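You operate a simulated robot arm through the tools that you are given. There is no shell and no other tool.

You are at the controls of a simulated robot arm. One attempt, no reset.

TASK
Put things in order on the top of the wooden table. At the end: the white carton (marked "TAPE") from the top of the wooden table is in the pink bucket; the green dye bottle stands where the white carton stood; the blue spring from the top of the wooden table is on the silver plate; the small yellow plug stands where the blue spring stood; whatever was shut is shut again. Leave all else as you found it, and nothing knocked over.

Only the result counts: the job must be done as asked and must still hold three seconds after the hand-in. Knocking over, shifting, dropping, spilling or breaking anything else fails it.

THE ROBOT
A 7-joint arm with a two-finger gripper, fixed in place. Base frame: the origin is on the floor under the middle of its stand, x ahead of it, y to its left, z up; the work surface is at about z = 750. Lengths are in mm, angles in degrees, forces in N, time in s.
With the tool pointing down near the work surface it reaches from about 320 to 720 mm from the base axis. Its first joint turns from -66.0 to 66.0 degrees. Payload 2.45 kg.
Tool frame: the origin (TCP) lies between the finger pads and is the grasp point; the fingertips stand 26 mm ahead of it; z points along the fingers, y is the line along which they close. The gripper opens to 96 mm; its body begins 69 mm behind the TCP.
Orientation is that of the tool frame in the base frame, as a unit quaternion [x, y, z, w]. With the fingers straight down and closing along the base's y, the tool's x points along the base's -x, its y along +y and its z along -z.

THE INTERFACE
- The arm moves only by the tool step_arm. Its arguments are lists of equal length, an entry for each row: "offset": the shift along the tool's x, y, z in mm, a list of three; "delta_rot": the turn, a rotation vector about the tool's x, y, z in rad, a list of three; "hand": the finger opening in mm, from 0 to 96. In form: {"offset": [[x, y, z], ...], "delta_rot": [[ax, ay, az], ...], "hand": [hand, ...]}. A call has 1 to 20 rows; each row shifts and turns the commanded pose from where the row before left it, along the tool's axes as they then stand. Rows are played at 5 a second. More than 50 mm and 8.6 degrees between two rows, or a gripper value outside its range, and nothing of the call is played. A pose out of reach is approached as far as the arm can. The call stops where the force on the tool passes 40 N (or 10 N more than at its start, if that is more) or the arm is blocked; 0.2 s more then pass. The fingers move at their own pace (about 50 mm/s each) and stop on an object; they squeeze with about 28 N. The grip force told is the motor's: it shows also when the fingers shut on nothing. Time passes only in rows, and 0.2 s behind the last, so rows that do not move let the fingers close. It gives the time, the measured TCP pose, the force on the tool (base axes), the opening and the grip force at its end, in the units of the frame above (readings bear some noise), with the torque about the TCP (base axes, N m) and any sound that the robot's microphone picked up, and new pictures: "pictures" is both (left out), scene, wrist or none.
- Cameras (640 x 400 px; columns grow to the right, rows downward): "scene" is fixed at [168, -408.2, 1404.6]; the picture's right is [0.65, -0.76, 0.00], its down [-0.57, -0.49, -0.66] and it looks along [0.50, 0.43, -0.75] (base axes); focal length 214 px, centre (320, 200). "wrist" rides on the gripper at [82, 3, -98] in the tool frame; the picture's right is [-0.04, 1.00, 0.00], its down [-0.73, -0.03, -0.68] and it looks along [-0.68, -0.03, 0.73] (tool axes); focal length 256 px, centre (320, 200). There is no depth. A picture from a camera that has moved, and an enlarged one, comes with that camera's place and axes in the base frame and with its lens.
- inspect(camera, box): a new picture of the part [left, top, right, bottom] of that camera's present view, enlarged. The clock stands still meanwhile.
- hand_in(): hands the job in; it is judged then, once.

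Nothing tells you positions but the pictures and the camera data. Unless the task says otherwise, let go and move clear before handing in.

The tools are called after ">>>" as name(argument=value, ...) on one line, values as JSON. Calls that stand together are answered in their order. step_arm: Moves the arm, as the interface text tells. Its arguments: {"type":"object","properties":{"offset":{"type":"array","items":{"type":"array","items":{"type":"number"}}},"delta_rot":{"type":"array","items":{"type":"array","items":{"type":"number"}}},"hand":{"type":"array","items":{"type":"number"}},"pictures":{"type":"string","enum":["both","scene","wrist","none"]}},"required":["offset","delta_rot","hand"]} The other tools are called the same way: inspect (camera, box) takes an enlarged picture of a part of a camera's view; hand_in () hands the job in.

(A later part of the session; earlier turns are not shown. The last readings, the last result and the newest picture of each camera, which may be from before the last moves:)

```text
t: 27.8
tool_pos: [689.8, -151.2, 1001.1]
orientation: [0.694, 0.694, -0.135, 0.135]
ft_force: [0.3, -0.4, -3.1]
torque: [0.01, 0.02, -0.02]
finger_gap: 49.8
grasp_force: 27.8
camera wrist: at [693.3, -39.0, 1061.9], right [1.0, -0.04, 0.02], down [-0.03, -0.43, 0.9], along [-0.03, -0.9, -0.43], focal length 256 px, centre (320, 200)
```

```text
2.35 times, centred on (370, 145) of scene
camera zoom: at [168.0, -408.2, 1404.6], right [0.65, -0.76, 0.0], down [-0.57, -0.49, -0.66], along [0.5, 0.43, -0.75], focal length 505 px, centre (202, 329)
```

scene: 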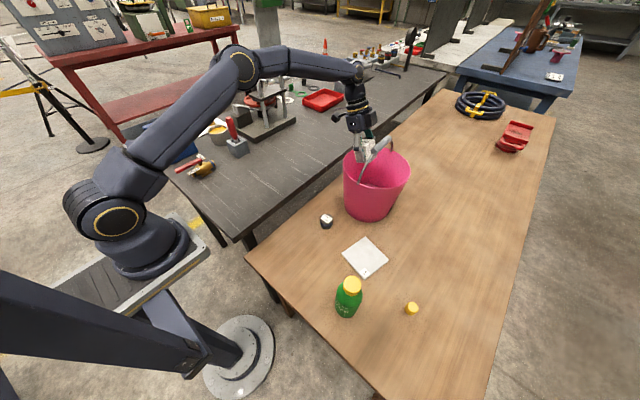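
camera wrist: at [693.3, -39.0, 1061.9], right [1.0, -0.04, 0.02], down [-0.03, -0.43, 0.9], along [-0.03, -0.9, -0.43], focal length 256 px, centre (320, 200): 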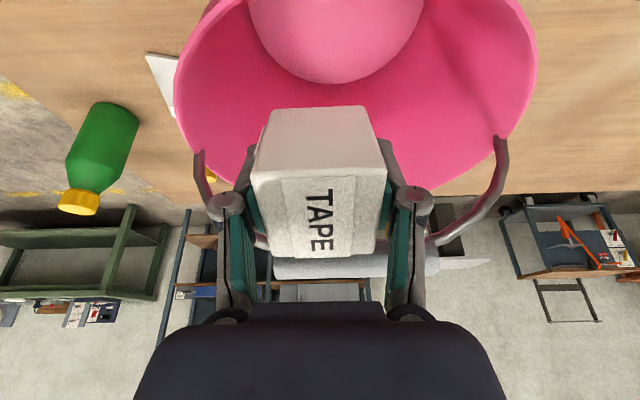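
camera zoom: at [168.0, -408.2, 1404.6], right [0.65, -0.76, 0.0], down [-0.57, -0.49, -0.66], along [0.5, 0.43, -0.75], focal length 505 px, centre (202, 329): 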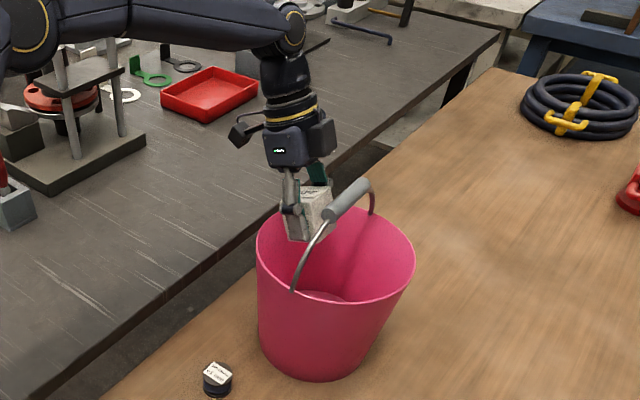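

Clear of the handle so far. I continue down to about z=925 and look again.

>>> step_arm(offset=[[7.1, 0, 17.6], [7.1, 0, 17.6], [7.1, 0, 17.6], [7.1, 0, 17.6], [0, 0, 0]], delta_rot=[[0, 0, 0], [0, 0, 0], [0, 0, 0], [0, 0, 0], [0, 0, 0]], hand=[0, 0, 0, 0, 0])

>>> inspect(camera="scene", box=[320, 80, 420, 220])

```text
t: 29.0
tool_pos: [689.6, -152.0, 925.3]
orientation: [0.694, 0.694, -0.135, 0.135]
ft_force: [-0.4, 0.8, -3.6]
torque: [-0.04, 0.04, 0.04]
finger_gap: 49.5
grasp_force: 28.4
camera wrist: at [692.8, -38.3, 987.2], right [1.0, -0.04, 0.01], down [-0.03, -0.43, 0.9], along [-0.03, -0.9, -0.43], focal length 256 px, centre (320, 200)
```

scene: 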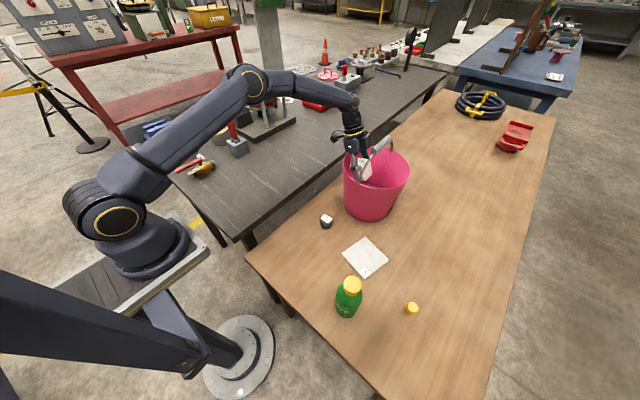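
wrist: 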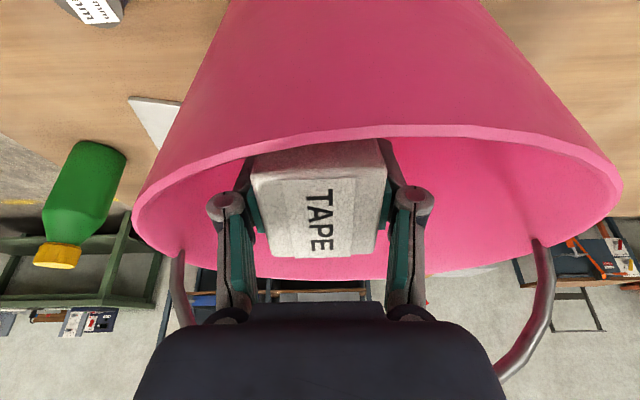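

```text
2.86 times, centred on (370, 150) of scene
camera zoom: at [168.0, -408.2, 1404.6], right [0.65, -0.76, 0.0], down [-0.57, -0.49, -0.66], along [0.5, 0.43, -0.75], focal length 613 px, centre (177, 343)
```

zoom: 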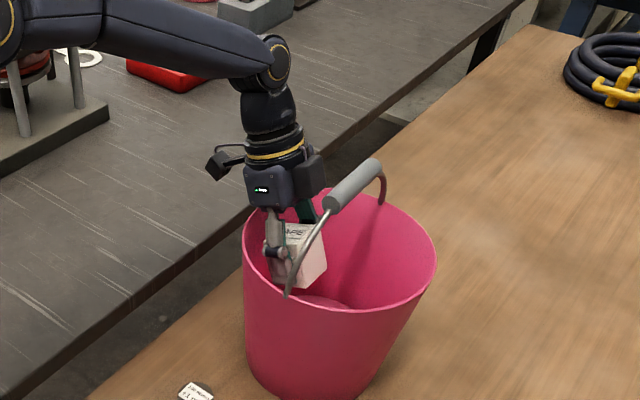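

Still clear on all sides. I go down another 17 mm and release by opening the fingers just enough.

>>> step_arm(offset=[[3.2, 0, 7.9], [3.2, 0, 7.9], [0, 0, 0], [0, 0, 0]], delta_rot=[[0, 0, 0], [0, 0, 0], [0, 0, 0], [0, 0, 0]], hand=[0, 0, 0, 0])

>>> step_arm(offset=[[0, 0, 0], [0, 0, 0], [0, 0, 0], [0, 0, 0], [0, 0, 0], [0, 0, 0]], delta_rot=[[0, 0, 0], [0, 0, 0], [0, 0, 0], [0, 0, 0], [0, 0, 0], [0, 0, 0]], hand=[66, 66, 66, 66, 66, 66])

```text
t: 30.0
tool_pos: [688.0, -150.2, 909.8]
orientation: [0.694, 0.694, -0.135, 0.135]
ft_force: [0.3, 0.0, -3.2]
torque: [0.0, -0.01, -0.01]
finger_gap: 49.6
grasp_force: 28.6
camera wrist: at [692.2, -37.1, 970.4], right [1.0, -0.04, 0.01], down [-0.03, -0.43, 0.9], along [-0.03, -0.9, -0.43], focal length 256 px, centre (320, 200)
```

scene: 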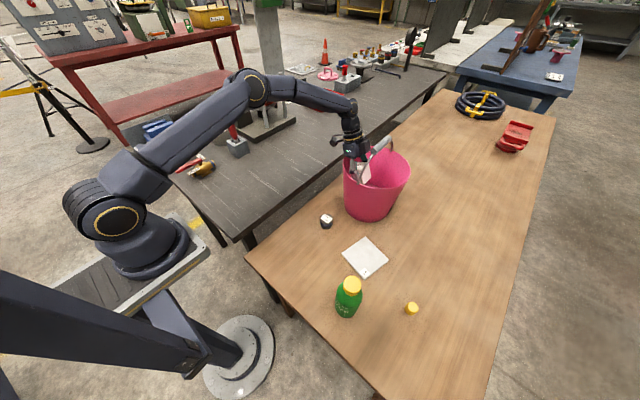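
wrist: 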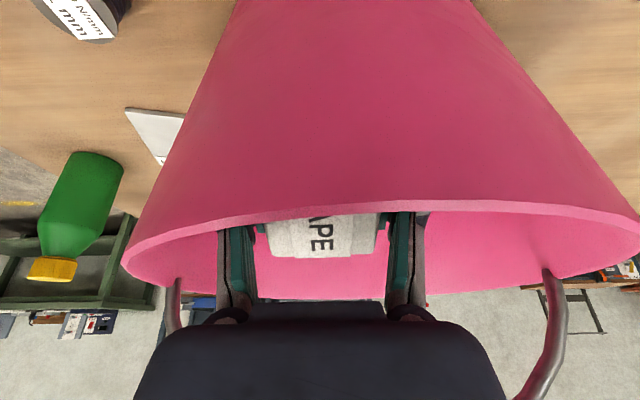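

```text
t: 31.4
tool_pos: [688.2, -149.2, 909.5]
orientation: [0.695, 0.694, -0.135, 0.134]
ft_force: [-0.7, -0.3, -0.2]
torque: [0.0, -0.01, -0.01]
finger_gap: 66.2
grasp_force: 0.1
camera wrist: at [692.2, -37.1, 970.6], right [1.0, -0.04, 0.01], down [-0.03, -0.43, 0.9], along [-0.03, -0.9, -0.43], focal length 256 px, centre (320, 200)
```

scene: 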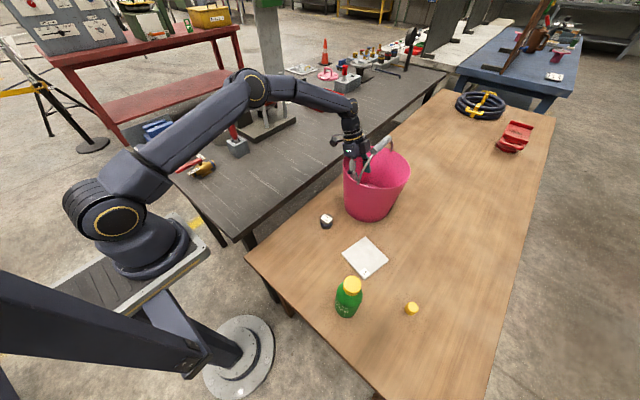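
wrist: 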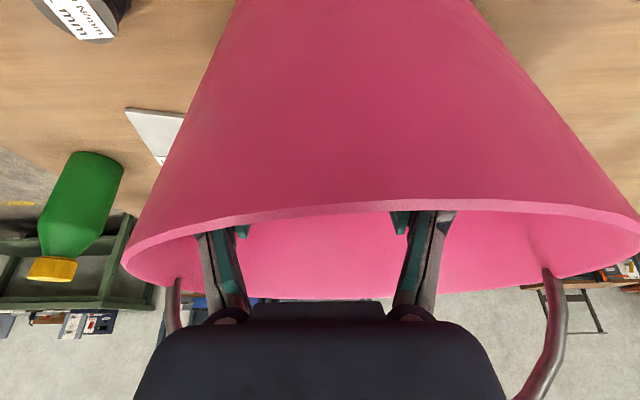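

Released, and the bucket rim hasn't moved. I go straight back up, remove the lean, and look into the bucket.

>>> step_arm(offset=[[-5.6, 0, -13.9], [-11.2, 0, -27.8], [-15, 0, -37.1], [-15, 0, -37.1], [-15, 0, -37.1], [-15, 0, -37.1], [-7.5, 0, -18.5], [0, 0, 0]], delta_rot=[[0, 0, 0], [0, 0, 0], [0, 0, 0], [0, 0, 0], [0, 0, 0], [0, 0, 0], [0, 0, 0], [0, 0, 0]], hand=[66, 66, 66, 66, 66, 66, 66, 66])

>>> inspect(camera="scene", box=[320, 120, 440, 230])

```text
t: 33.2
tool_pos: [688.6, -150.5, 1133.4]
orientation: [0.694, 0.695, -0.134, 0.135]
ft_force: [-0.7, -0.3, 0.1]
torque: [-0.01, -0.01, 0.03]
finger_gap: 66.4
grasp_force: 0.1
camera wrist: at [692.5, -37.9, 1194.7], right [1.0, -0.04, 0.01], down [-0.03, -0.43, 0.9], along [-0.03, -0.9, -0.43], focal length 256 px, centre (320, 200)
```

scene: 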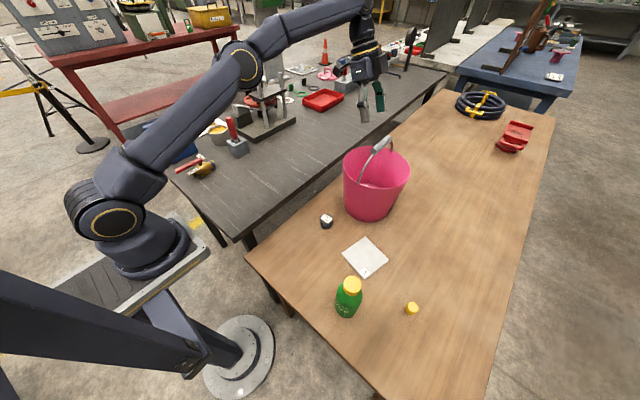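
wrist: 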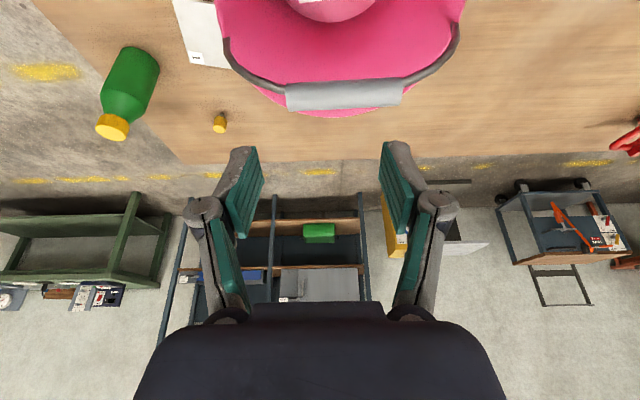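

```text
3.64 times, centred on (380, 175) of scene
camera zoom: at [168.0, -408.2, 1404.6], right [0.65, -0.76, 0.0], down [-0.57, -0.49, -0.66], along [0.5, 0.43, -0.75], focal length 780 px, centre (102, 291)
```

zoom: 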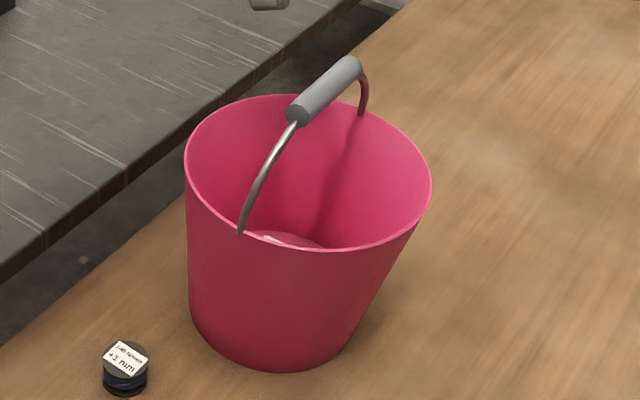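

The carton fell inside and the bucket stands upright. I level the hand, pull back and turn to yaw 0, looking into the bucket on the way.

>>> step_arm(offset=[[0, 0, 0], [0, 0, 0], [0, 0, 0], [0, -30, 0], [0, -40, 0], [0, -40, 0], [0, -40, 0], [0, -30, 0], [0, 0, 0]], delta_rot=[[0, 0.128, 0], [0, 0.128, 0], [0, 0.128, 0], [0, 0, 0], [0, 0, 0], [0, 0, 0], [0, 0, 0], [0, 0, 0], [0, 0, 0]], hand=[66, 66, 66, 66, 66, 66, 66, 66, 66], pictures="none")

>>> step_arm(offset=[[0, 0, 0], [0, 0, 0], [0, 0, 0], [0, 0, 0], [0, 0, 0], [0, 0, 0], [0, 0, 0], [0, 0, 0], [0, 0, 0], [0, 0, 0], [0, 0, 0], [0, 0, 0], [0, 0, 0]], delta_rot=[[0, 0, -0.1309], [0, 0, -0.1309], [0, 0, -0.1309], [0, 0, -0.1309], [0, 0, -0.1309], [0, 0, -0.1309], [0, 0, -0.1309], [0, 0, -0.1309], [0, 0, -0.1309], [0, 0, -0.1309], [0, 0, -0.1309], [0, 0, -0.1309], [0, 0, 0]], hand=[96, 96, 96, 96, 96, 96, 96, 96, 96, 96, 96, 96, 96])

```text
t: 35.2
tool_pos: [496.7, -145.8, 1128.4]
orientation: [0.707, 0.707, 0.0, 0.0]
ft_force: [-0.2, 0.1, -0.3]
torque: [0.02, 0.0, 0.02]
finger_gap: 66.1
grasp_force: 0.0
out of reach, approached as far as the arm can: row 2, 3
```

```text
t: 38.0
tool_pos: [496.0, -144.0, 1130.3]
orientation: [-0.001, 1.0, 0.0, 0.0]
ft_force: [-0.7, -0.4, 0.1]
torque: [0.0, -0.01, -0.01]
finger_gap: 96.0
grasp_force: 0.0
camera wrist: at [415.1, -141.0, 1229.2], right [0.04, 1.0, 0.0], down [0.73, -0.03, 0.68], along [0.68, -0.03, -0.73], focal length 256 px, centre (320, 200)
```

scene: 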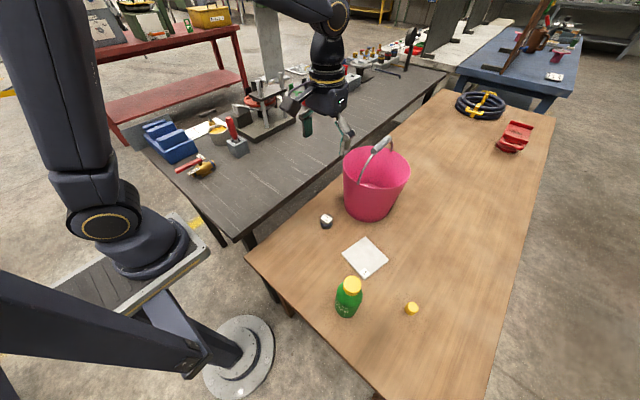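
wrist: 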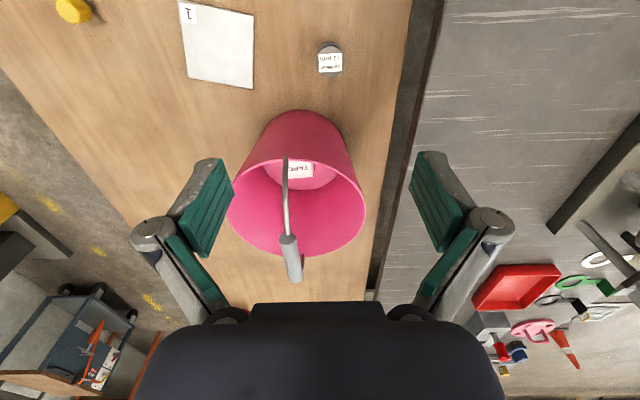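

>>> inspect(camera="wrist", box=[220, 100, 380, 300])

>>> step_arm(offset=[[20, -25, 0], [40, -30, 0], [40, -30, 0], [25, -40, 0], [15, -40, 0], [5, -30, 0], [0, -9, 0], [0, 0, 0], [0, 0, 0]], delta_rot=[[0, 0, 0], [0, 0, 0], [0, 0, 0], [0, 0, 0], [0, 0, 0], [0, 0, 0], [0, 0, 0], [0, 0, 0], [0, 0, 0]], hand=[96, 96, 96, 96, 96, 96, 96, 96, 96])

```text
2.00 times, centred on (300, 200) of wrist
camera zoom: at [415.1, -141.0, 1229.2], right [0.04, 1.0, 0.0], down [0.73, -0.03, 0.68], along [0.68, -0.03, -0.73], focal length 512 px, centre (360, 200)
```

zoom: 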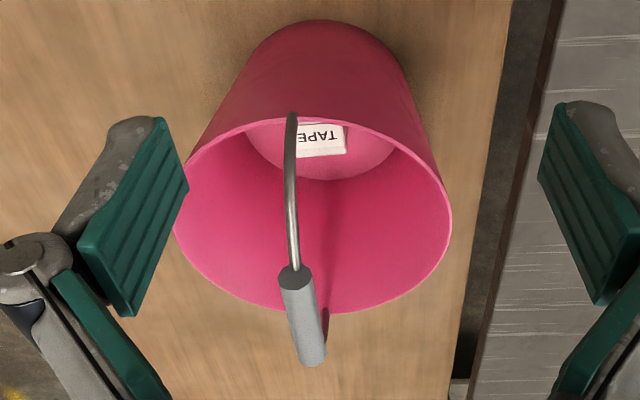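

```text
t: 40.0
tool_pos: [350.5, -348.0, 1129.5]
orientation: [0.0, 1.0, 0.0, 0.0]
ft_force: [-0.7, 0.3, 0.0]
torque: [0.02, -0.03, 0.01]
finger_gap: 95.8
grasp_force: 0.0
camera wrist: at [269.7, -344.7, 1228.6], right [0.04, 1.0, 0.0], down [0.73, -0.03, 0.68], along [0.68, -0.03, -0.73], focal length 256 px, centre (320, 200)
```

scene: 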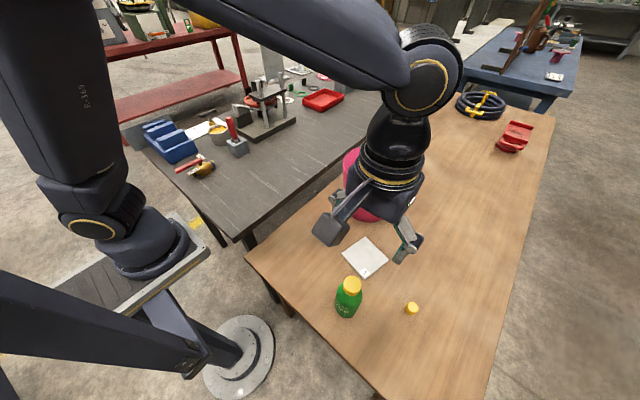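
wrist: 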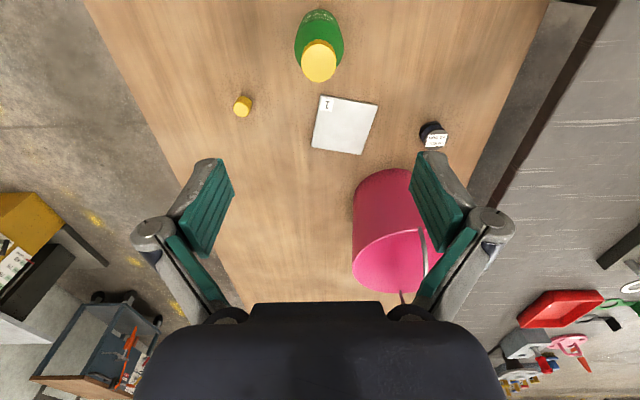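

The carton stands inside the bucket. I'm now roughly over the bottle and check its offset.

>>> inspect(camera="wrist", box=[270, 0, 370, 90])

```text
4.44 times, centred on (320, 45) of wrist
camera zoom: at [269.7, -344.7, 1228.6], right [0.04, 1.0, 0.0], down [0.73, -0.03, 0.68], along [0.68, -0.03, -0.73], focal length 1138 px, centre (320, 889)
```

zoom: 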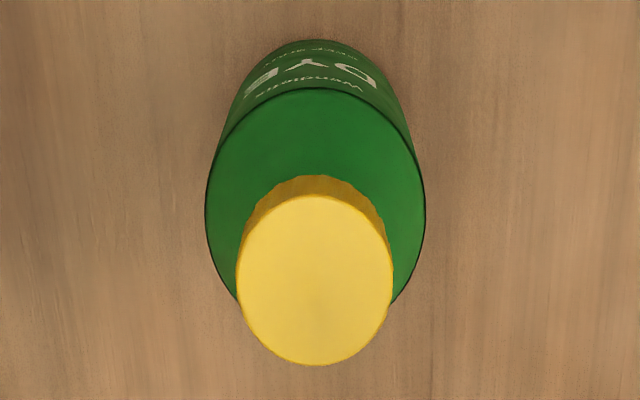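

>>> step_arm(offset=[[-2.5, -1.3, 0], [0, 0, 40], [0, 0, 40], [0, 0, 40], [0, 0, 40], [0, 0, 25], [0, 0, 0], [0, 0, 0]], delta_rot=[[0, 0, 0], [0, 0, 0], [0, 0, 0], [0, 0, 0], [0, 0, 0], [0, 0, 0], [0, 0, 0], [0, 0, 0]], hand=[96, 96, 96, 96, 96, 96, 96, 96])

>>> inspect(camera="scene", box=[300, 180, 440, 330])

```text
t: 41.8
tool_pos: [354.4, -349.3, 944.7]
orientation: [0.0, 1.0, 0.0, 0.0]
ft_force: [0.0, -0.1, -0.2]
torque: [0.04, 0.02, 0.0]
finger_gap: 96.2
grasp_force: 0.1
camera wrist: at [273.6, -345.8, 1044.2], right [0.04, 1.0, 0.0], down [0.73, -0.03, 0.68], along [0.68, -0.03, -0.73], focal length 256 px, centre (320, 200)
```

scene: 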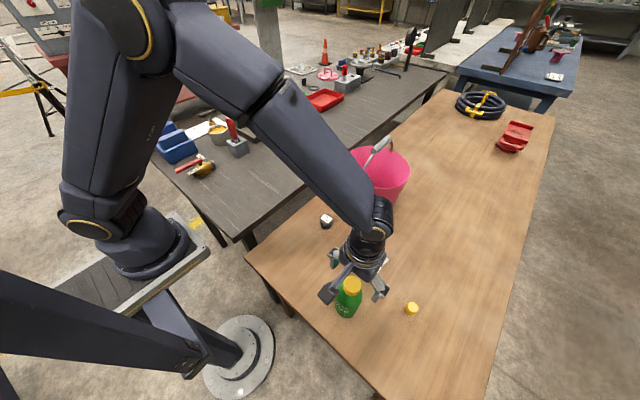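
wrist: 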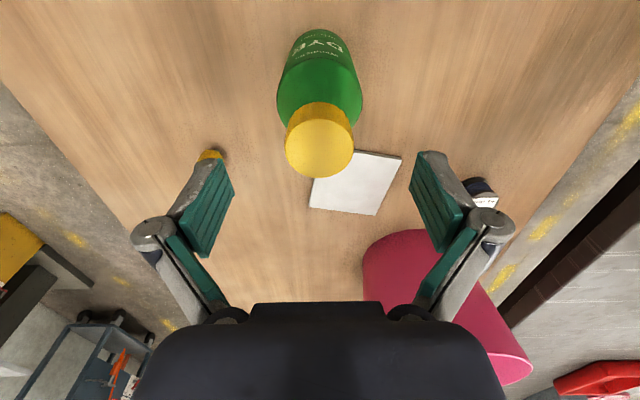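

```text
2.67 times, centred on (370, 255) of scene
camera zoom: at [168.0, -408.2, 1404.6], right [0.65, -0.76, 0.0], down [-0.57, -0.49, -0.66], along [0.5, 0.43, -0.75], focal length 572 px, centre (187, 53)
```

zoom: 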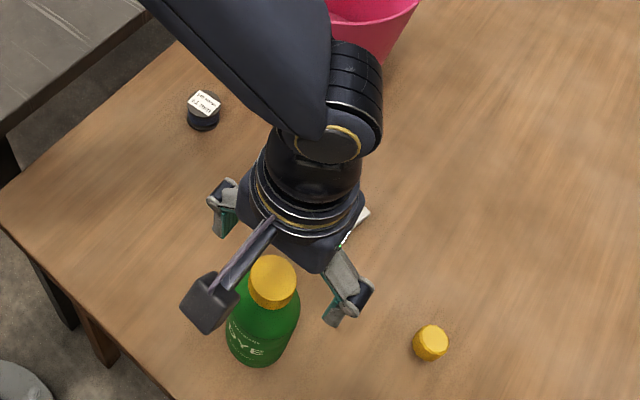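

>>> inspect(camera="wrist", box=[260, 15, 380, 195])

```text
2.22 times, centred on (320, 105) of wrist
camera zoom: at [273.6, -345.8, 1044.2], right [0.04, 1.0, 0.0], down [0.73, -0.03, 0.68], along [0.68, -0.03, -0.73], focal length 569 px, centre (320, 411)
```

zoom: 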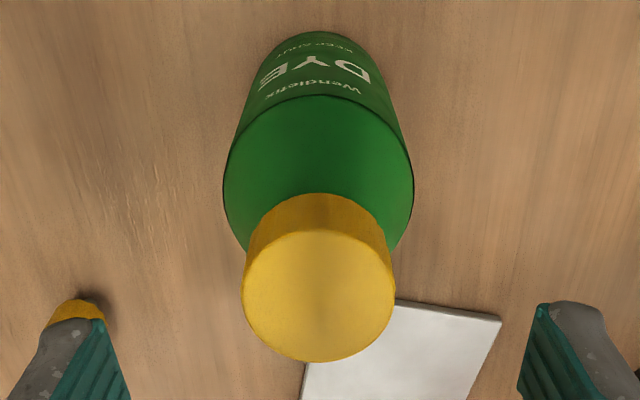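

The bottle is centred between the fingers. I go down to grip height on the body (z≈858) and close.

>>> step_arm(offset=[[0.5, 0, 30], [0, 0, 30], [0, 0, 20], [0, 0, 7], [0, 0, 0], [0, 0, 0], [0, 0, 0], [0, 0, 0], [0, 0, 0], [0, 0, 0]], delta_rot=[[0, 0, 0], [0, 0, 0], [0, 0, 0], [0, 0, 0], [0, 0, 0], [0, 0, 0], [0, 0, 0], [0, 0, 0], [0, 0, 0], [0, 0, 0]], hand=[96, 96, 96, 96, 96, 80, 65, 50, 30, 30])

>>> inspect(camera="scene", box=[300, 200, 420, 330])

```text
t: 44.0
tool_pos: [352.5, -349.4, 857.5]
orientation: [0.0, 1.0, 0.0, 0.0]
ft_force: [-0.2, -0.2, 0.5]
torque: [0.04, 0.01, -0.01]
finger_gap: 63.2
grasp_force: 28.1
camera wrist: at [272.7, -346.1, 957.1], right [0.04, 1.0, 0.0], down [0.73, -0.03, 0.68], along [0.68, -0.03, -0.73], focal length 256 px, centre (320, 200)
```

scene: 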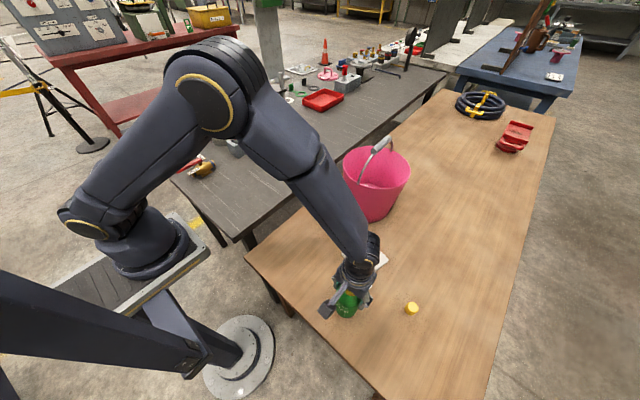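
wrist: 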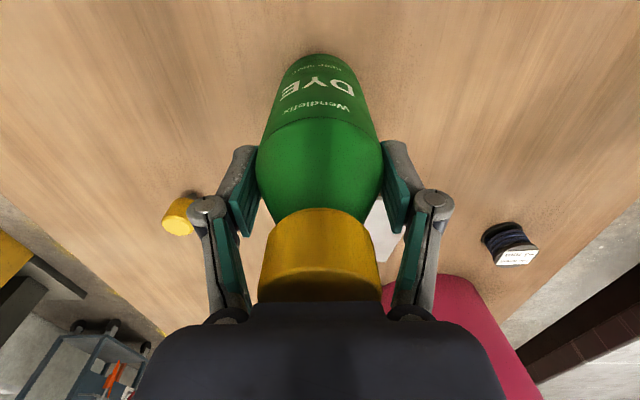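

```text
3.08 times, centred on (360, 265) of scene
camera zoom: at [168.0, -408.2, 1404.6], right [0.65, -0.76, 0.0], down [-0.57, -0.49, -0.66], along [0.5, 0.43, -0.75], focal length 660 px, centre (197, 0)
```

zoom: 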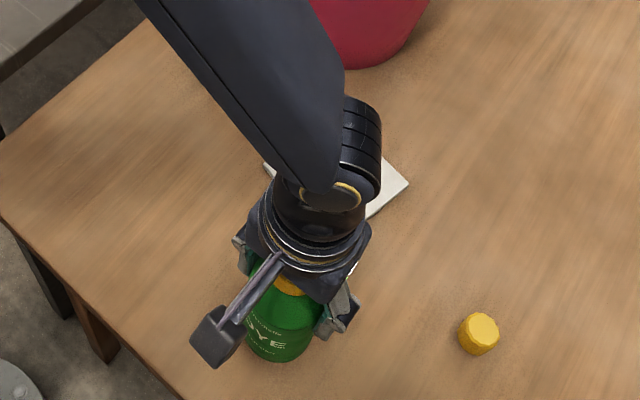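

Gripped at 63.2 mm. I lift slowly and check that it holds.

>>> step_arm(offset=[[0, 0, -1], [0, 0, -1], [0, 0, -2], [0, 0, -2], [0, 0, -4], [0, 0, 0]], delta_rot=[[0, 0, 0], [0, 0, 0], [0, 0, 0], [0, 0, 0], [0, 0, 0], [0, 0, 0]], hand=[0, 0, 0, 0, 0, 0], pictures="wrist")

```text
t: 45.4
tool_pos: [354.0, -349.4, 868.3]
orientation: [0.0, 1.0, 0.0, 0.0]
ft_force: [-0.1, 0.3, -3.2]
torque: [0.0, 0.02, 0.03]
finger_gap: 63.4
grasp_force: 27.5
camera wrist: at [272.5, -345.9, 966.8], right [0.04, 1.0, 0.0], down [0.73, -0.03, 0.68], along [0.68, -0.03, -0.73], focal length 256 px, centre (320, 200)
```

wrist: 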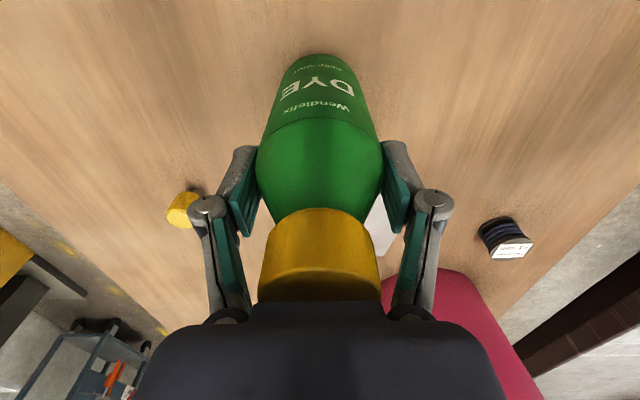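

The bottle is firmly held. I raise it 60 mm and carry it smoothly to the carton's former spot at about (392,-90).

>>> step_arm(offset=[[0, 0, -15], [0, 0, -25], [0, 0, -20], [-2.2, 15, 0], [-3.7, 25, 0], [-5.2, 35, 0], [-5.2, 35, 0], [-5.2, 35, 0], [-5.2, 35, 0], [-4.5, 30, 0], [-3.7, 24.2, 0], [-2.5, 17, 0], [-1.3, 8, 0], [0, 0, 0], [0, 0, 0]], delta_rot=[[0, 0, 0], [0, 0, 0], [0, 0, 0], [0, 0, 0], [0, 0, 0], [0, 0, 0], [0, 0, 0], [0, 0, 0], [0, 0, 0], [0, 0, 0], [0, 0, 0], [0, 0, 0], [0, 0, 0], [0, 0, 0], [0, 0, 0]], hand=[0, 0, 0, 0, 0, 0, 0, 0, 0, 0, 0, 0, 0, 0, 0])

```text
t: 48.6
tool_pos: [390.0, -90.7, 927.0]
orientation: [0.0, 1.0, 0.0, 0.001]
ft_force: [-0.1, -0.3, -3.5]
torque: [0.0, 0.03, 0.03]
finger_gap: 63.5
grasp_force: 27.9
camera wrist: at [310.0, -86.4, 1026.2], right [0.04, 1.0, 0.0], down [0.73, -0.03, 0.68], along [0.68, -0.03, -0.73], focal length 256 px, centre (320, 200)
```

scene: 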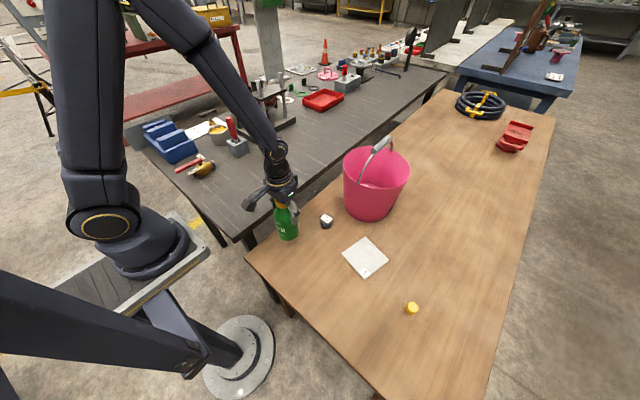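
wrist: 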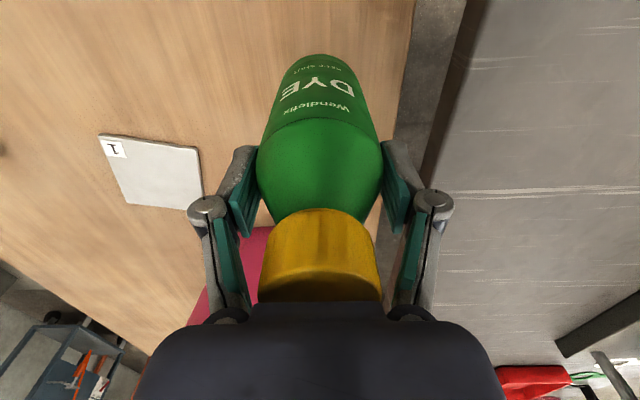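

>>> step_arm(offset=[[-1, 0, 20], [0, 0, 25], [0, 0, 15], [0, 0, 6], [0, 0, 2], [0, 0, 1], [0, 0, 0], [0, 0, 0]], delta_rot=[[0, 0, 0], [0, 0, 0], [0, 0, 0], [0, 0, 0], [0, 0, 0], [0, 0, 0], [0, 0, 0], [0, 0, 0]], hand=[0, 0, 0, 0, 0, 0, 0, 0])

>>> inspect(camera="scene", box=[240, 160, 340, 260])

```text
t: 50.4
tool_pos: [391.9, -90.8, 858.6]
orientation: [0.0, 1.0, 0.0, -0.001]
ft_force: [-0.7, 0.9, -3.2]
torque: [0.01, 0.01, 0.01]
finger_gap: 63.6
grasp_force: 28.2
camera wrist: at [311.7, -87.0, 957.6], right [0.04, 1.0, 0.0], down [0.73, -0.03, 0.68], along [0.68, -0.03, -0.73], focal length 256 px, centre (320, 200)
```

scene: 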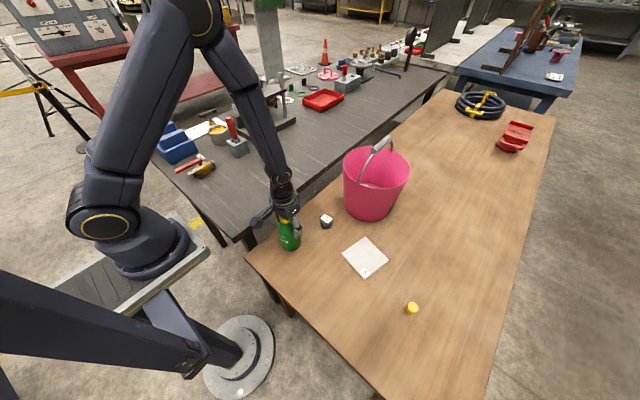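
wrist: 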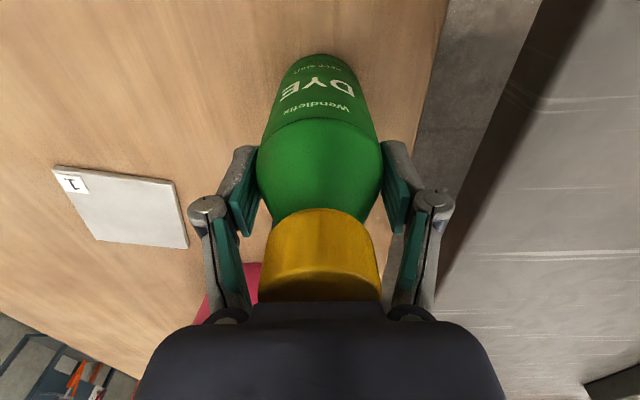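

```text
4.00 times, centred on (290, 210) of scene
camera zoom: at [168.0, -408.2, 1404.6], right [0.65, -0.76, 0.0], down [-0.57, -0.49, -0.66], along [0.5, 0.43, -0.75], focal length 858 px, centre (440, 160)
```

zoom: 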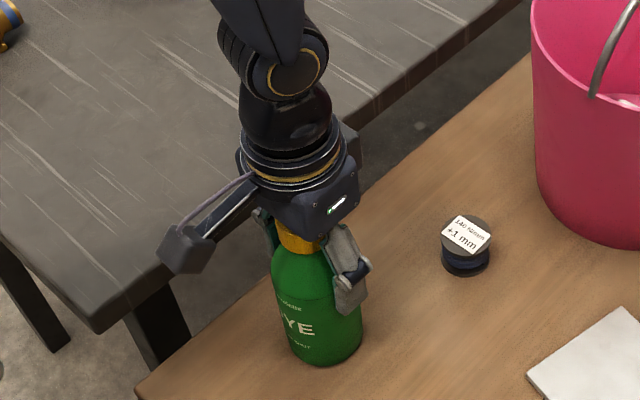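

The load is still on the hand, so I lower by small steps until it's carried by the table.

>>> step_arm(offset=[[0, 0, 0.5], [0, 0, 0.5], [0, 0, 0]], delta_rot=[[0, 0, 0], [0, 0, 0], [0, 0, 0]], hand=[0, 0, 0], pictures="none")

>>> step_arm(offset=[[0, 0, 0.5], [0, 0, 0.5], [0, 0, 0]], delta_rot=[[0, 0, 0], [0, 0, 0], [0, 0, 0]], hand=[0, 0, 0], pictures="none")

```text
t: 51.2
tool_pos: [392.4, -91.3, 857.3]
orientation: [0.0, 1.0, 0.0, 0.001]
ft_force: [-1.5, -1.0, 12.4]
torque: [0.01, 0.22, 0.02]
finger_gap: 63.4
grasp_force: 27.9
```

```text
t: 52.0
tool_pos: [392.0, -90.9, 855.8]
orientation: [0.001, 1.0, 0.001, 0.0]
ft_force: [-3.7, -0.5, 16.9]
torque: [-0.03, 0.12, -0.04]
finger_gap: 63.3
grasp_force: 27.9
```

Contact reached. I relax by 1 mm and open the fingers.

>>> step_arm(offset=[[0, 0, -1], [0, 0, 0], [0, 0, 0], [0, 0, 0], [0, 0, 0], [0, 0, 0], [0, 0, 0]], delta_rot=[[0, 0, 0], [0, 0, 0], [0, 0, 0], [0, 0, 0], [0, 0, 0], [0, 0, 0], [0, 0, 0]], hand=[0, 63, 66, 72, 84, 96, 96])

```text
t: 53.6
tool_pos: [393.0, -90.0, 858.1]
orientation: [0.0, 1.0, 0.001, 0.0]
ft_force: [-0.2, 0.1, -0.1]
torque: [0.0, 0.0, 0.0]
finger_gap: 95.7
grasp_force: 0.0
camera wrist: at [312.3, -86.8, 956.4], right [0.04, 1.0, 0.0], down [0.73, -0.03, 0.68], along [0.68, -0.03, -0.73], focal length 256 px, centre (320, 200)
```

scene: 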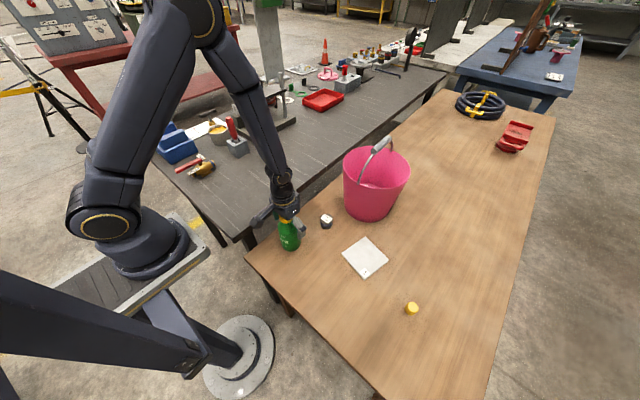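
wrist: 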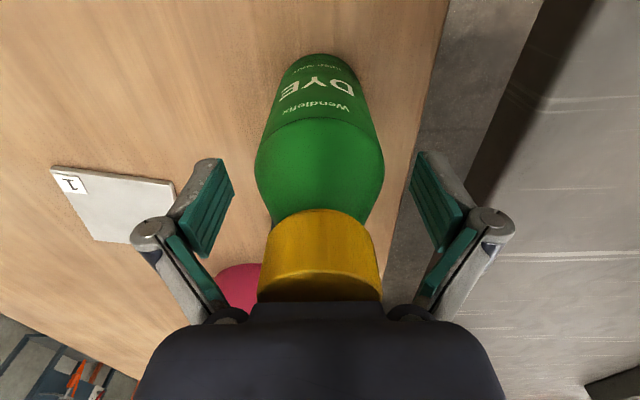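

The bottle stands on the carton's former spot. I rise straight up and head over to the spring.

>>> step_arm(offset=[[0, 0, -20], [0, 0, -40], [0, 0, -40], [0, 0, -45], [0, 0, -45], [-30, -8, 0], [-40, -11, 0], [-40, -12, 0], [-30, -8, 0], [0, 0, 0], [0, 0, 0]], delta_rot=[[0, 0, 0], [0, 0, 0], [0, 0, 0], [0, 0, 0], [0, 0, 0], [0, 0, 0], [0, 0, 0], [0, 0, 0], [0, 0, 0], [0, 0, 0], [0, 0, 0]], hand=[96, 96, 96, 96, 96, 96, 96, 96, 96, 80, 80])

>>> inspect(camera="scene", box=[240, 160, 340, 260])

```text
t: 56.0
tool_pos: [532.9, -128.4, 1048.2]
orientation: [-0.001, 1.0, 0.0, 0.0]
ft_force: [0.5, 0.3, -0.4]
torque: [0.04, 0.0, -0.02]
finger_gap: 80.2
grasp_force: 0.0
camera wrist: at [452.1, -125.4, 1146.6], right [0.04, 1.0, 0.0], down [0.73, -0.03, 0.68], along [0.68, -0.03, -0.73], focal length 256 px, centre (320, 200)
```

scene: 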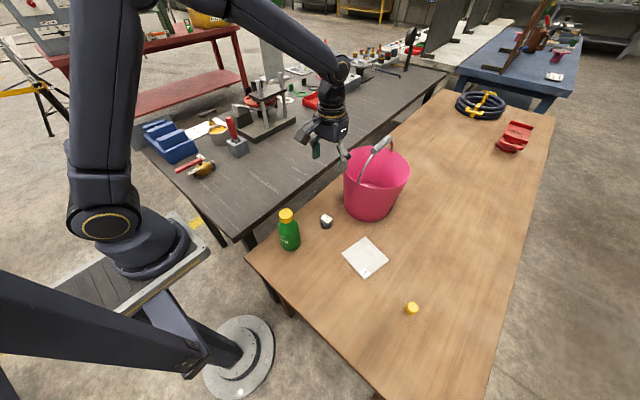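
wrist: 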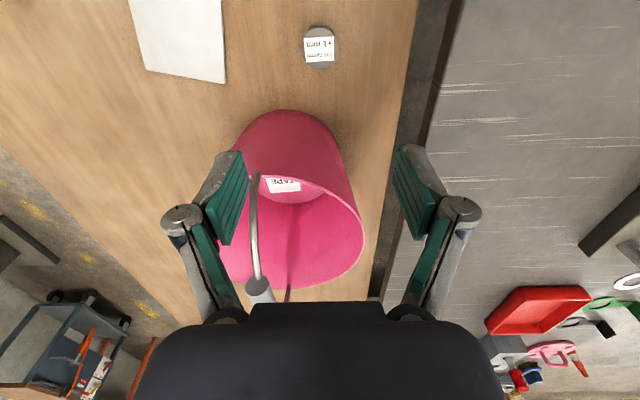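

```text
4.00 times, centred on (290, 210) of scene
camera zoom: at [168.0, -408.2, 1404.6], right [0.65, -0.76, 0.0], down [-0.57, -0.49, -0.66], along [0.5, 0.43, -0.75], focal length 858 px, centre (440, 160)
```

zoom: 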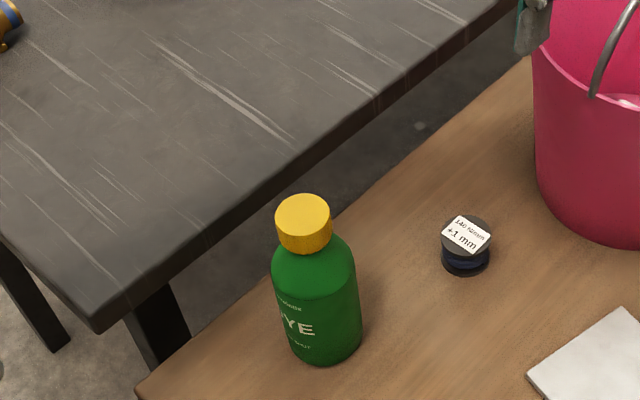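

>>> inspect(camera="wrist", box=[280, 10, 360, 80])

```text
5.71 times, centred on (320, 45) of wrist
camera zoom: at [452.1, -125.4, 1146.6], right [0.04, 1.0, 0.0], down [0.73, -0.03, 0.68], along [0.68, -0.03, -0.73], focal length 1463 px, centre (320, 1086)
```

zoom: 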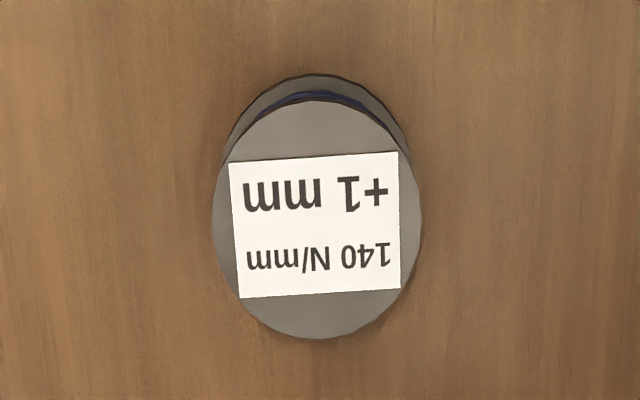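

>>> step_arm(offset=[[1, -0.8, 20], [0, 0, 40], [0, 0, 45], [0, 0, 45], [0, 0, 40], [0, 0, 20], [0, 0, 0]], delta_rot=[[0, 0, 0], [0, 0, 0], [0, 0, 0], [0, 0, 0], [0, 0, 0], [0, 0, 0], [0, 0, 0]], hand=[80, 80, 80, 80, 80, 80, 80])

>>> inspect(camera="scene", box=[290, 120, 410, 250])

```text
t: 57.6
tool_pos: [531.4, -130.9, 837.0]
orientation: [0.0, 1.0, 0.001, 0.0]
ft_force: [-0.4, -0.3, -0.6]
torque: [-0.01, -0.02, -0.02]
finger_gap: 79.9
grasp_force: 0.0
camera wrist: at [450.2, -127.5, 936.6], right [0.04, 1.0, 0.0], down [0.73, -0.03, 0.68], along [0.68, -0.03, -0.73], focal length 256 px, centre (320, 200)
```

scene: 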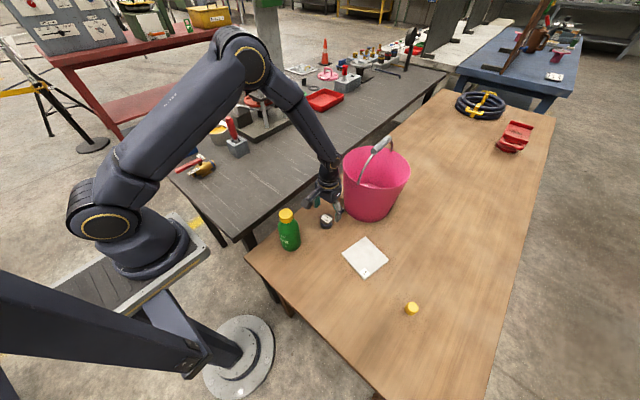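
wrist: 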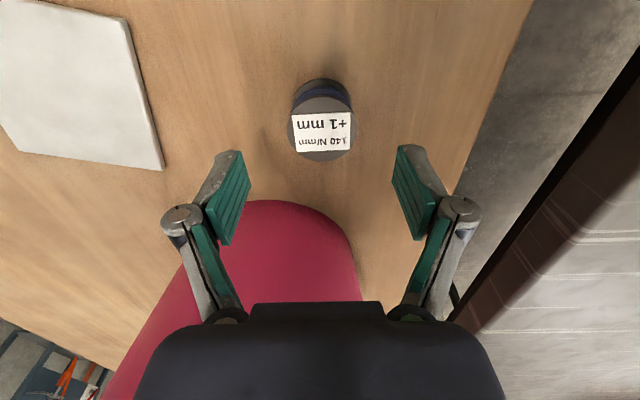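

```text
3.08 times, centred on (350, 185) of scene
camera zoom: at [168.0, -408.2, 1404.6], right [0.65, -0.76, 0.0], down [-0.57, -0.49, -0.66], along [0.5, 0.43, -0.75], focal length 660 px, centre (228, 246)
```

zoom: 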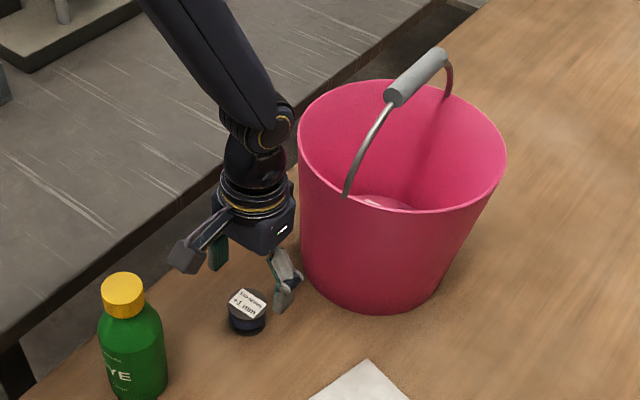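

Alignment is fine and the bucket is clear. I descend to the spring and grip it.

>>> step_arm(offset=[[0, 0, 20], [0, 0, 20], [0, 0, 12], [0, 0, 5], [0, 0, 0], [0, 0, 0], [0, 0, 0], [0, 0, 0], [0, 0, 0], [0, 0, 0]], delta_rot=[[0, 0, 0], [0, 0, 0], [0, 0, 0], [0, 0, 0], [0, 0, 0], [0, 0, 0], [0, 0, 0], [0, 0, 0], [0, 0, 0], [0, 0, 0]], hand=[80, 80, 80, 80, 80, 65, 50, 30, 0, 0])

>>> step_arm(offset=[[0, 0, -1], [0, 0, -1], [0, 0, -1], [0, 0, -2], [0, 0, 0]], delta_rot=[[0, 0, 0], [0, 0, 0], [0, 0, 0], [0, 0, 0], [0, 0, 0]], hand=[0, 0, 0, 0, 0])

```text
t: 59.8
tool_pos: [531.4, -128.9, 782.2]
orientation: [0.0, 1.0, 0.0, 0.001]
ft_force: [-0.5, 0.7, 1.5]
torque: [0.01, 0.03, 0.0]
finger_gap: 45.1
grasp_force: 28.1
camera wrist: at [450.7, -126.6, 880.2], right [0.04, 1.0, 0.0], down [0.73, -0.03, 0.68], along [0.68, -0.03, -0.73], focal length 256 px, centre (320, 200)
```

scene: 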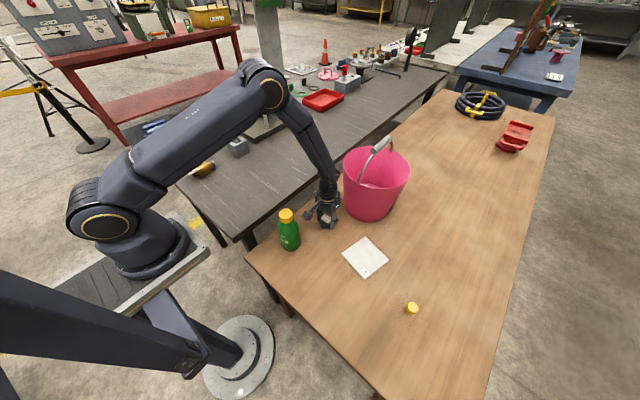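
wrist: 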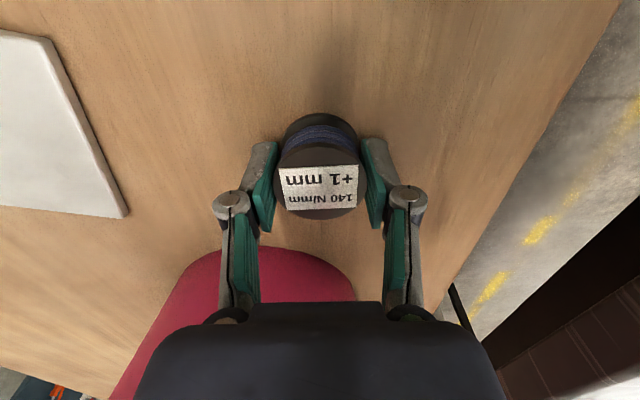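

```text
t: 61.0
tool_pos: [531.4, -130.5, 786.7]
orientation: [0.0, 1.0, 0.0, -0.001]
ft_force: [0.4, 0.3, -1.7]
torque: [0.0, 0.02, -0.02]
finger_gap: 45.2
grasp_force: 27.8
camera wrist: at [450.7, -126.8, 885.1], right [0.04, 1.0, 0.0], down [0.73, -0.03, 0.68], along [0.68, -0.03, -0.73], focal length 256 px, centre (320, 200)
```

scene: 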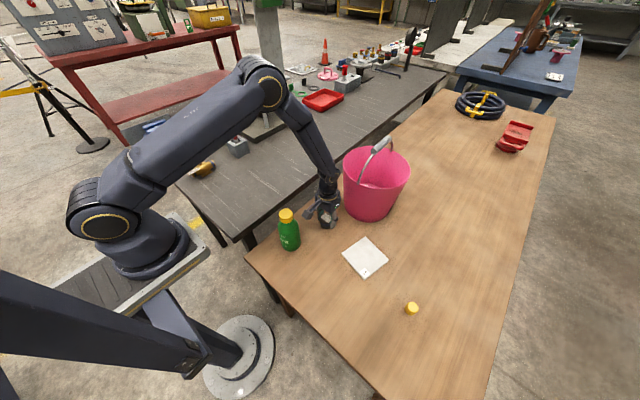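
wrist: 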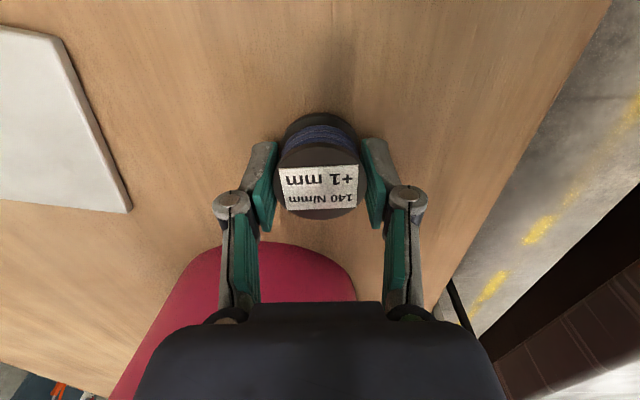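

The spring is held (about 2 N). I lift it, back away from the bucket a little, and carry it toward the plate.

>>> step_arm(offset=[[0, 0, -15], [10, 0, -25], [10, -10, -25], [0, -25, 0], [0, -35, 0], [0, -35, 0], [0, -35, 0], [0, -25, 0], [0, -15, 0], [0, 0, 0], [0, 0, 0]], delta_rot=[[0, 0, 0], [0, 0, 0], [0, 0, 0], [0, 0, 0], [0, 0, 0], [0, 0, 0], [0, 0, 0], [0, 0, 0], [0, 0, 0], [0, 0, 0], [0, 0, 0]], hand=[0, 0, 0, 0, 0, 0, 0, 0, 0, 0, 0])

>>> inspect(camera="scene", box=[300, 180, 440, 320])

```text
t: 63.4
tool_pos: [510.9, -311.4, 850.7]
orientation: [-0.001, 1.0, 0.0, 0.0]
ft_force: [0.6, -0.4, -0.8]
torque: [0.01, -0.03, 0.01]
finger_gap: 45.1
grasp_force: 28.0
camera wrist: at [430.3, -307.0, 950.1], right [0.04, 1.0, 0.0], down [0.73, -0.03, 0.68], along [0.68, -0.03, -0.73], focal length 256 px, centre (320, 200)
```

scene: 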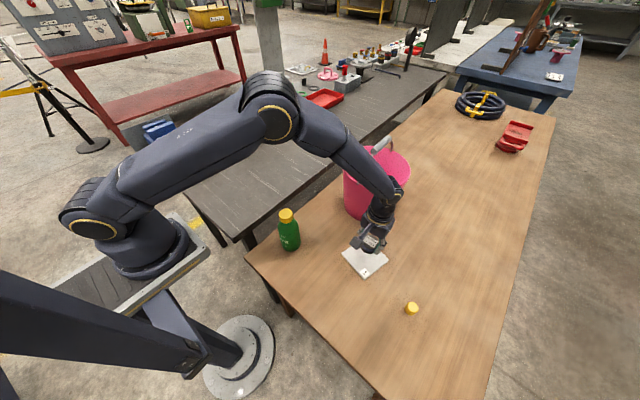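
wrist: 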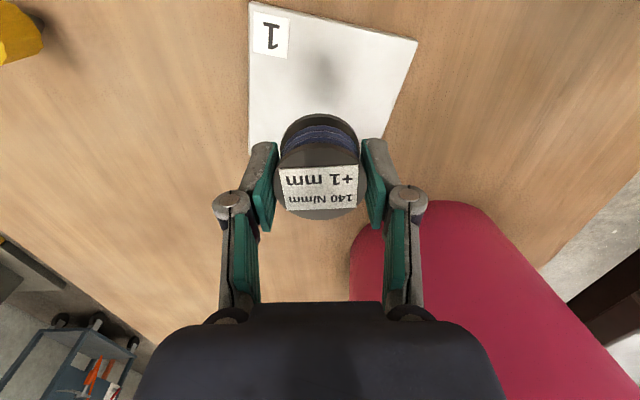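

```text
2.86 times, centred on (370, 250) of scene
camera zoom: at [168.0, -408.2, 1404.6], right [0.65, -0.76, 0.0], down [-0.57, -0.49, -0.66], along [0.5, 0.43, -0.75], focal length 613 px, centre (177, 57)
```

zoom: 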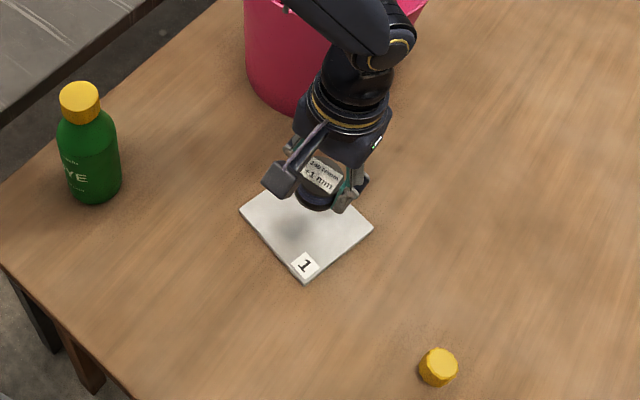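

The plate centre works out to about (513,-310), right under the hand. I lower to just above contact.

>>> step_arm(offset=[[-1.5, 0.5, 15], [0, 0, 20], [0, 0, 15], [0, 0, 7], [0, 0, 3], [0, 0, 0]], delta_rot=[[0, 0, 0], [0, 0, 0], [0, 0, 0], [0, 0, 0], [0, 0, 0], [0, 0, 0]], hand=[0, 0, 0, 0, 0, 0], pictures="wrist")

>>> step_arm(offset=[[0, 0, 0.5], [0, 0, 0.5], [0, 0, 0]], delta_rot=[[0, 0, 0], [0, 0, 0], [0, 0, 0]], hand=[0, 0, 0], pictures="none")

```text
t: 64.8
tool_pos: [514.0, -309.5, 790.5]
orientation: [0.0, 1.0, 0.0, -0.001]
ft_force: [-0.5, 0.0, -2.7]
torque: [0.0, -0.01, -0.02]
finger_gap: 45.3
grasp_force: 28.2
camera wrist: at [432.5, -306.1, 890.3], right [0.04, 1.0, 0.0], down [0.73, -0.03, 0.68], along [0.68, -0.03, -0.73], focal length 256 px, centre (320, 200)
```

wrist: 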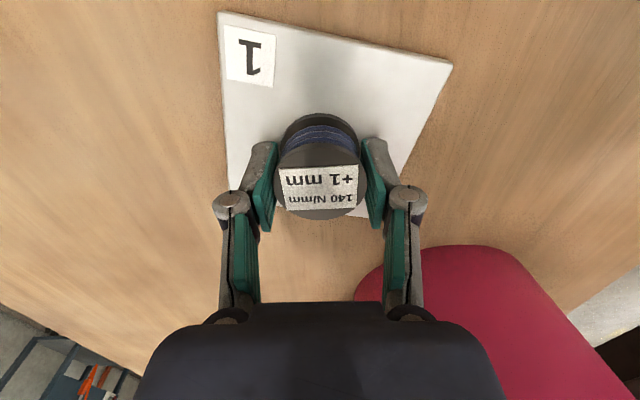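

```text
t: 65.6
tool_pos: [512.9, -308.6, 790.1]
orientation: [0.0, 1.0, 0.0, 0.0]
ft_force: [0.3, 0.3, -1.9]
torque: [0.01, -0.03, 0.0]
finger_gap: 44.8
grasp_force: 28.1
```

>>> step_arm(offset=[[0, 0, 0.7], [0, 0, 0.7], [0, 0, 0]], delta_rot=[[0, 0, 0], [0, 0, 0], [0, 0, 0]], hand=[0, 0, 0], pictures="none")

>>> step_arm(offset=[[0, 0, 0.7], [0, 0, 0.7], [0, 0, 0]], delta_rot=[[0, 0, 0], [0, 0, 0], [0, 0, 0]], hand=[0, 0, 0], pictures="none")

```text
t: 66.4
tool_pos: [512.4, -309.3, 788.4]
orientation: [0.0, 1.0, 0.001, 0.001]
ft_force: [-2.1, 2.4, 6.4]
torque: [0.08, 0.06, 0.02]
finger_gap: 45.2
grasp_force: 28.2
```

```text
t: 67.2
tool_pos: [513.3, -310.2, 787.3]
orientation: [0.0, 1.0, 0.0, 0.001]
ft_force: [-0.6, 3.8, 17.2]
torque: [0.12, 0.05, -0.01]
finger_gap: 45.3
grasp_force: 27.9
```

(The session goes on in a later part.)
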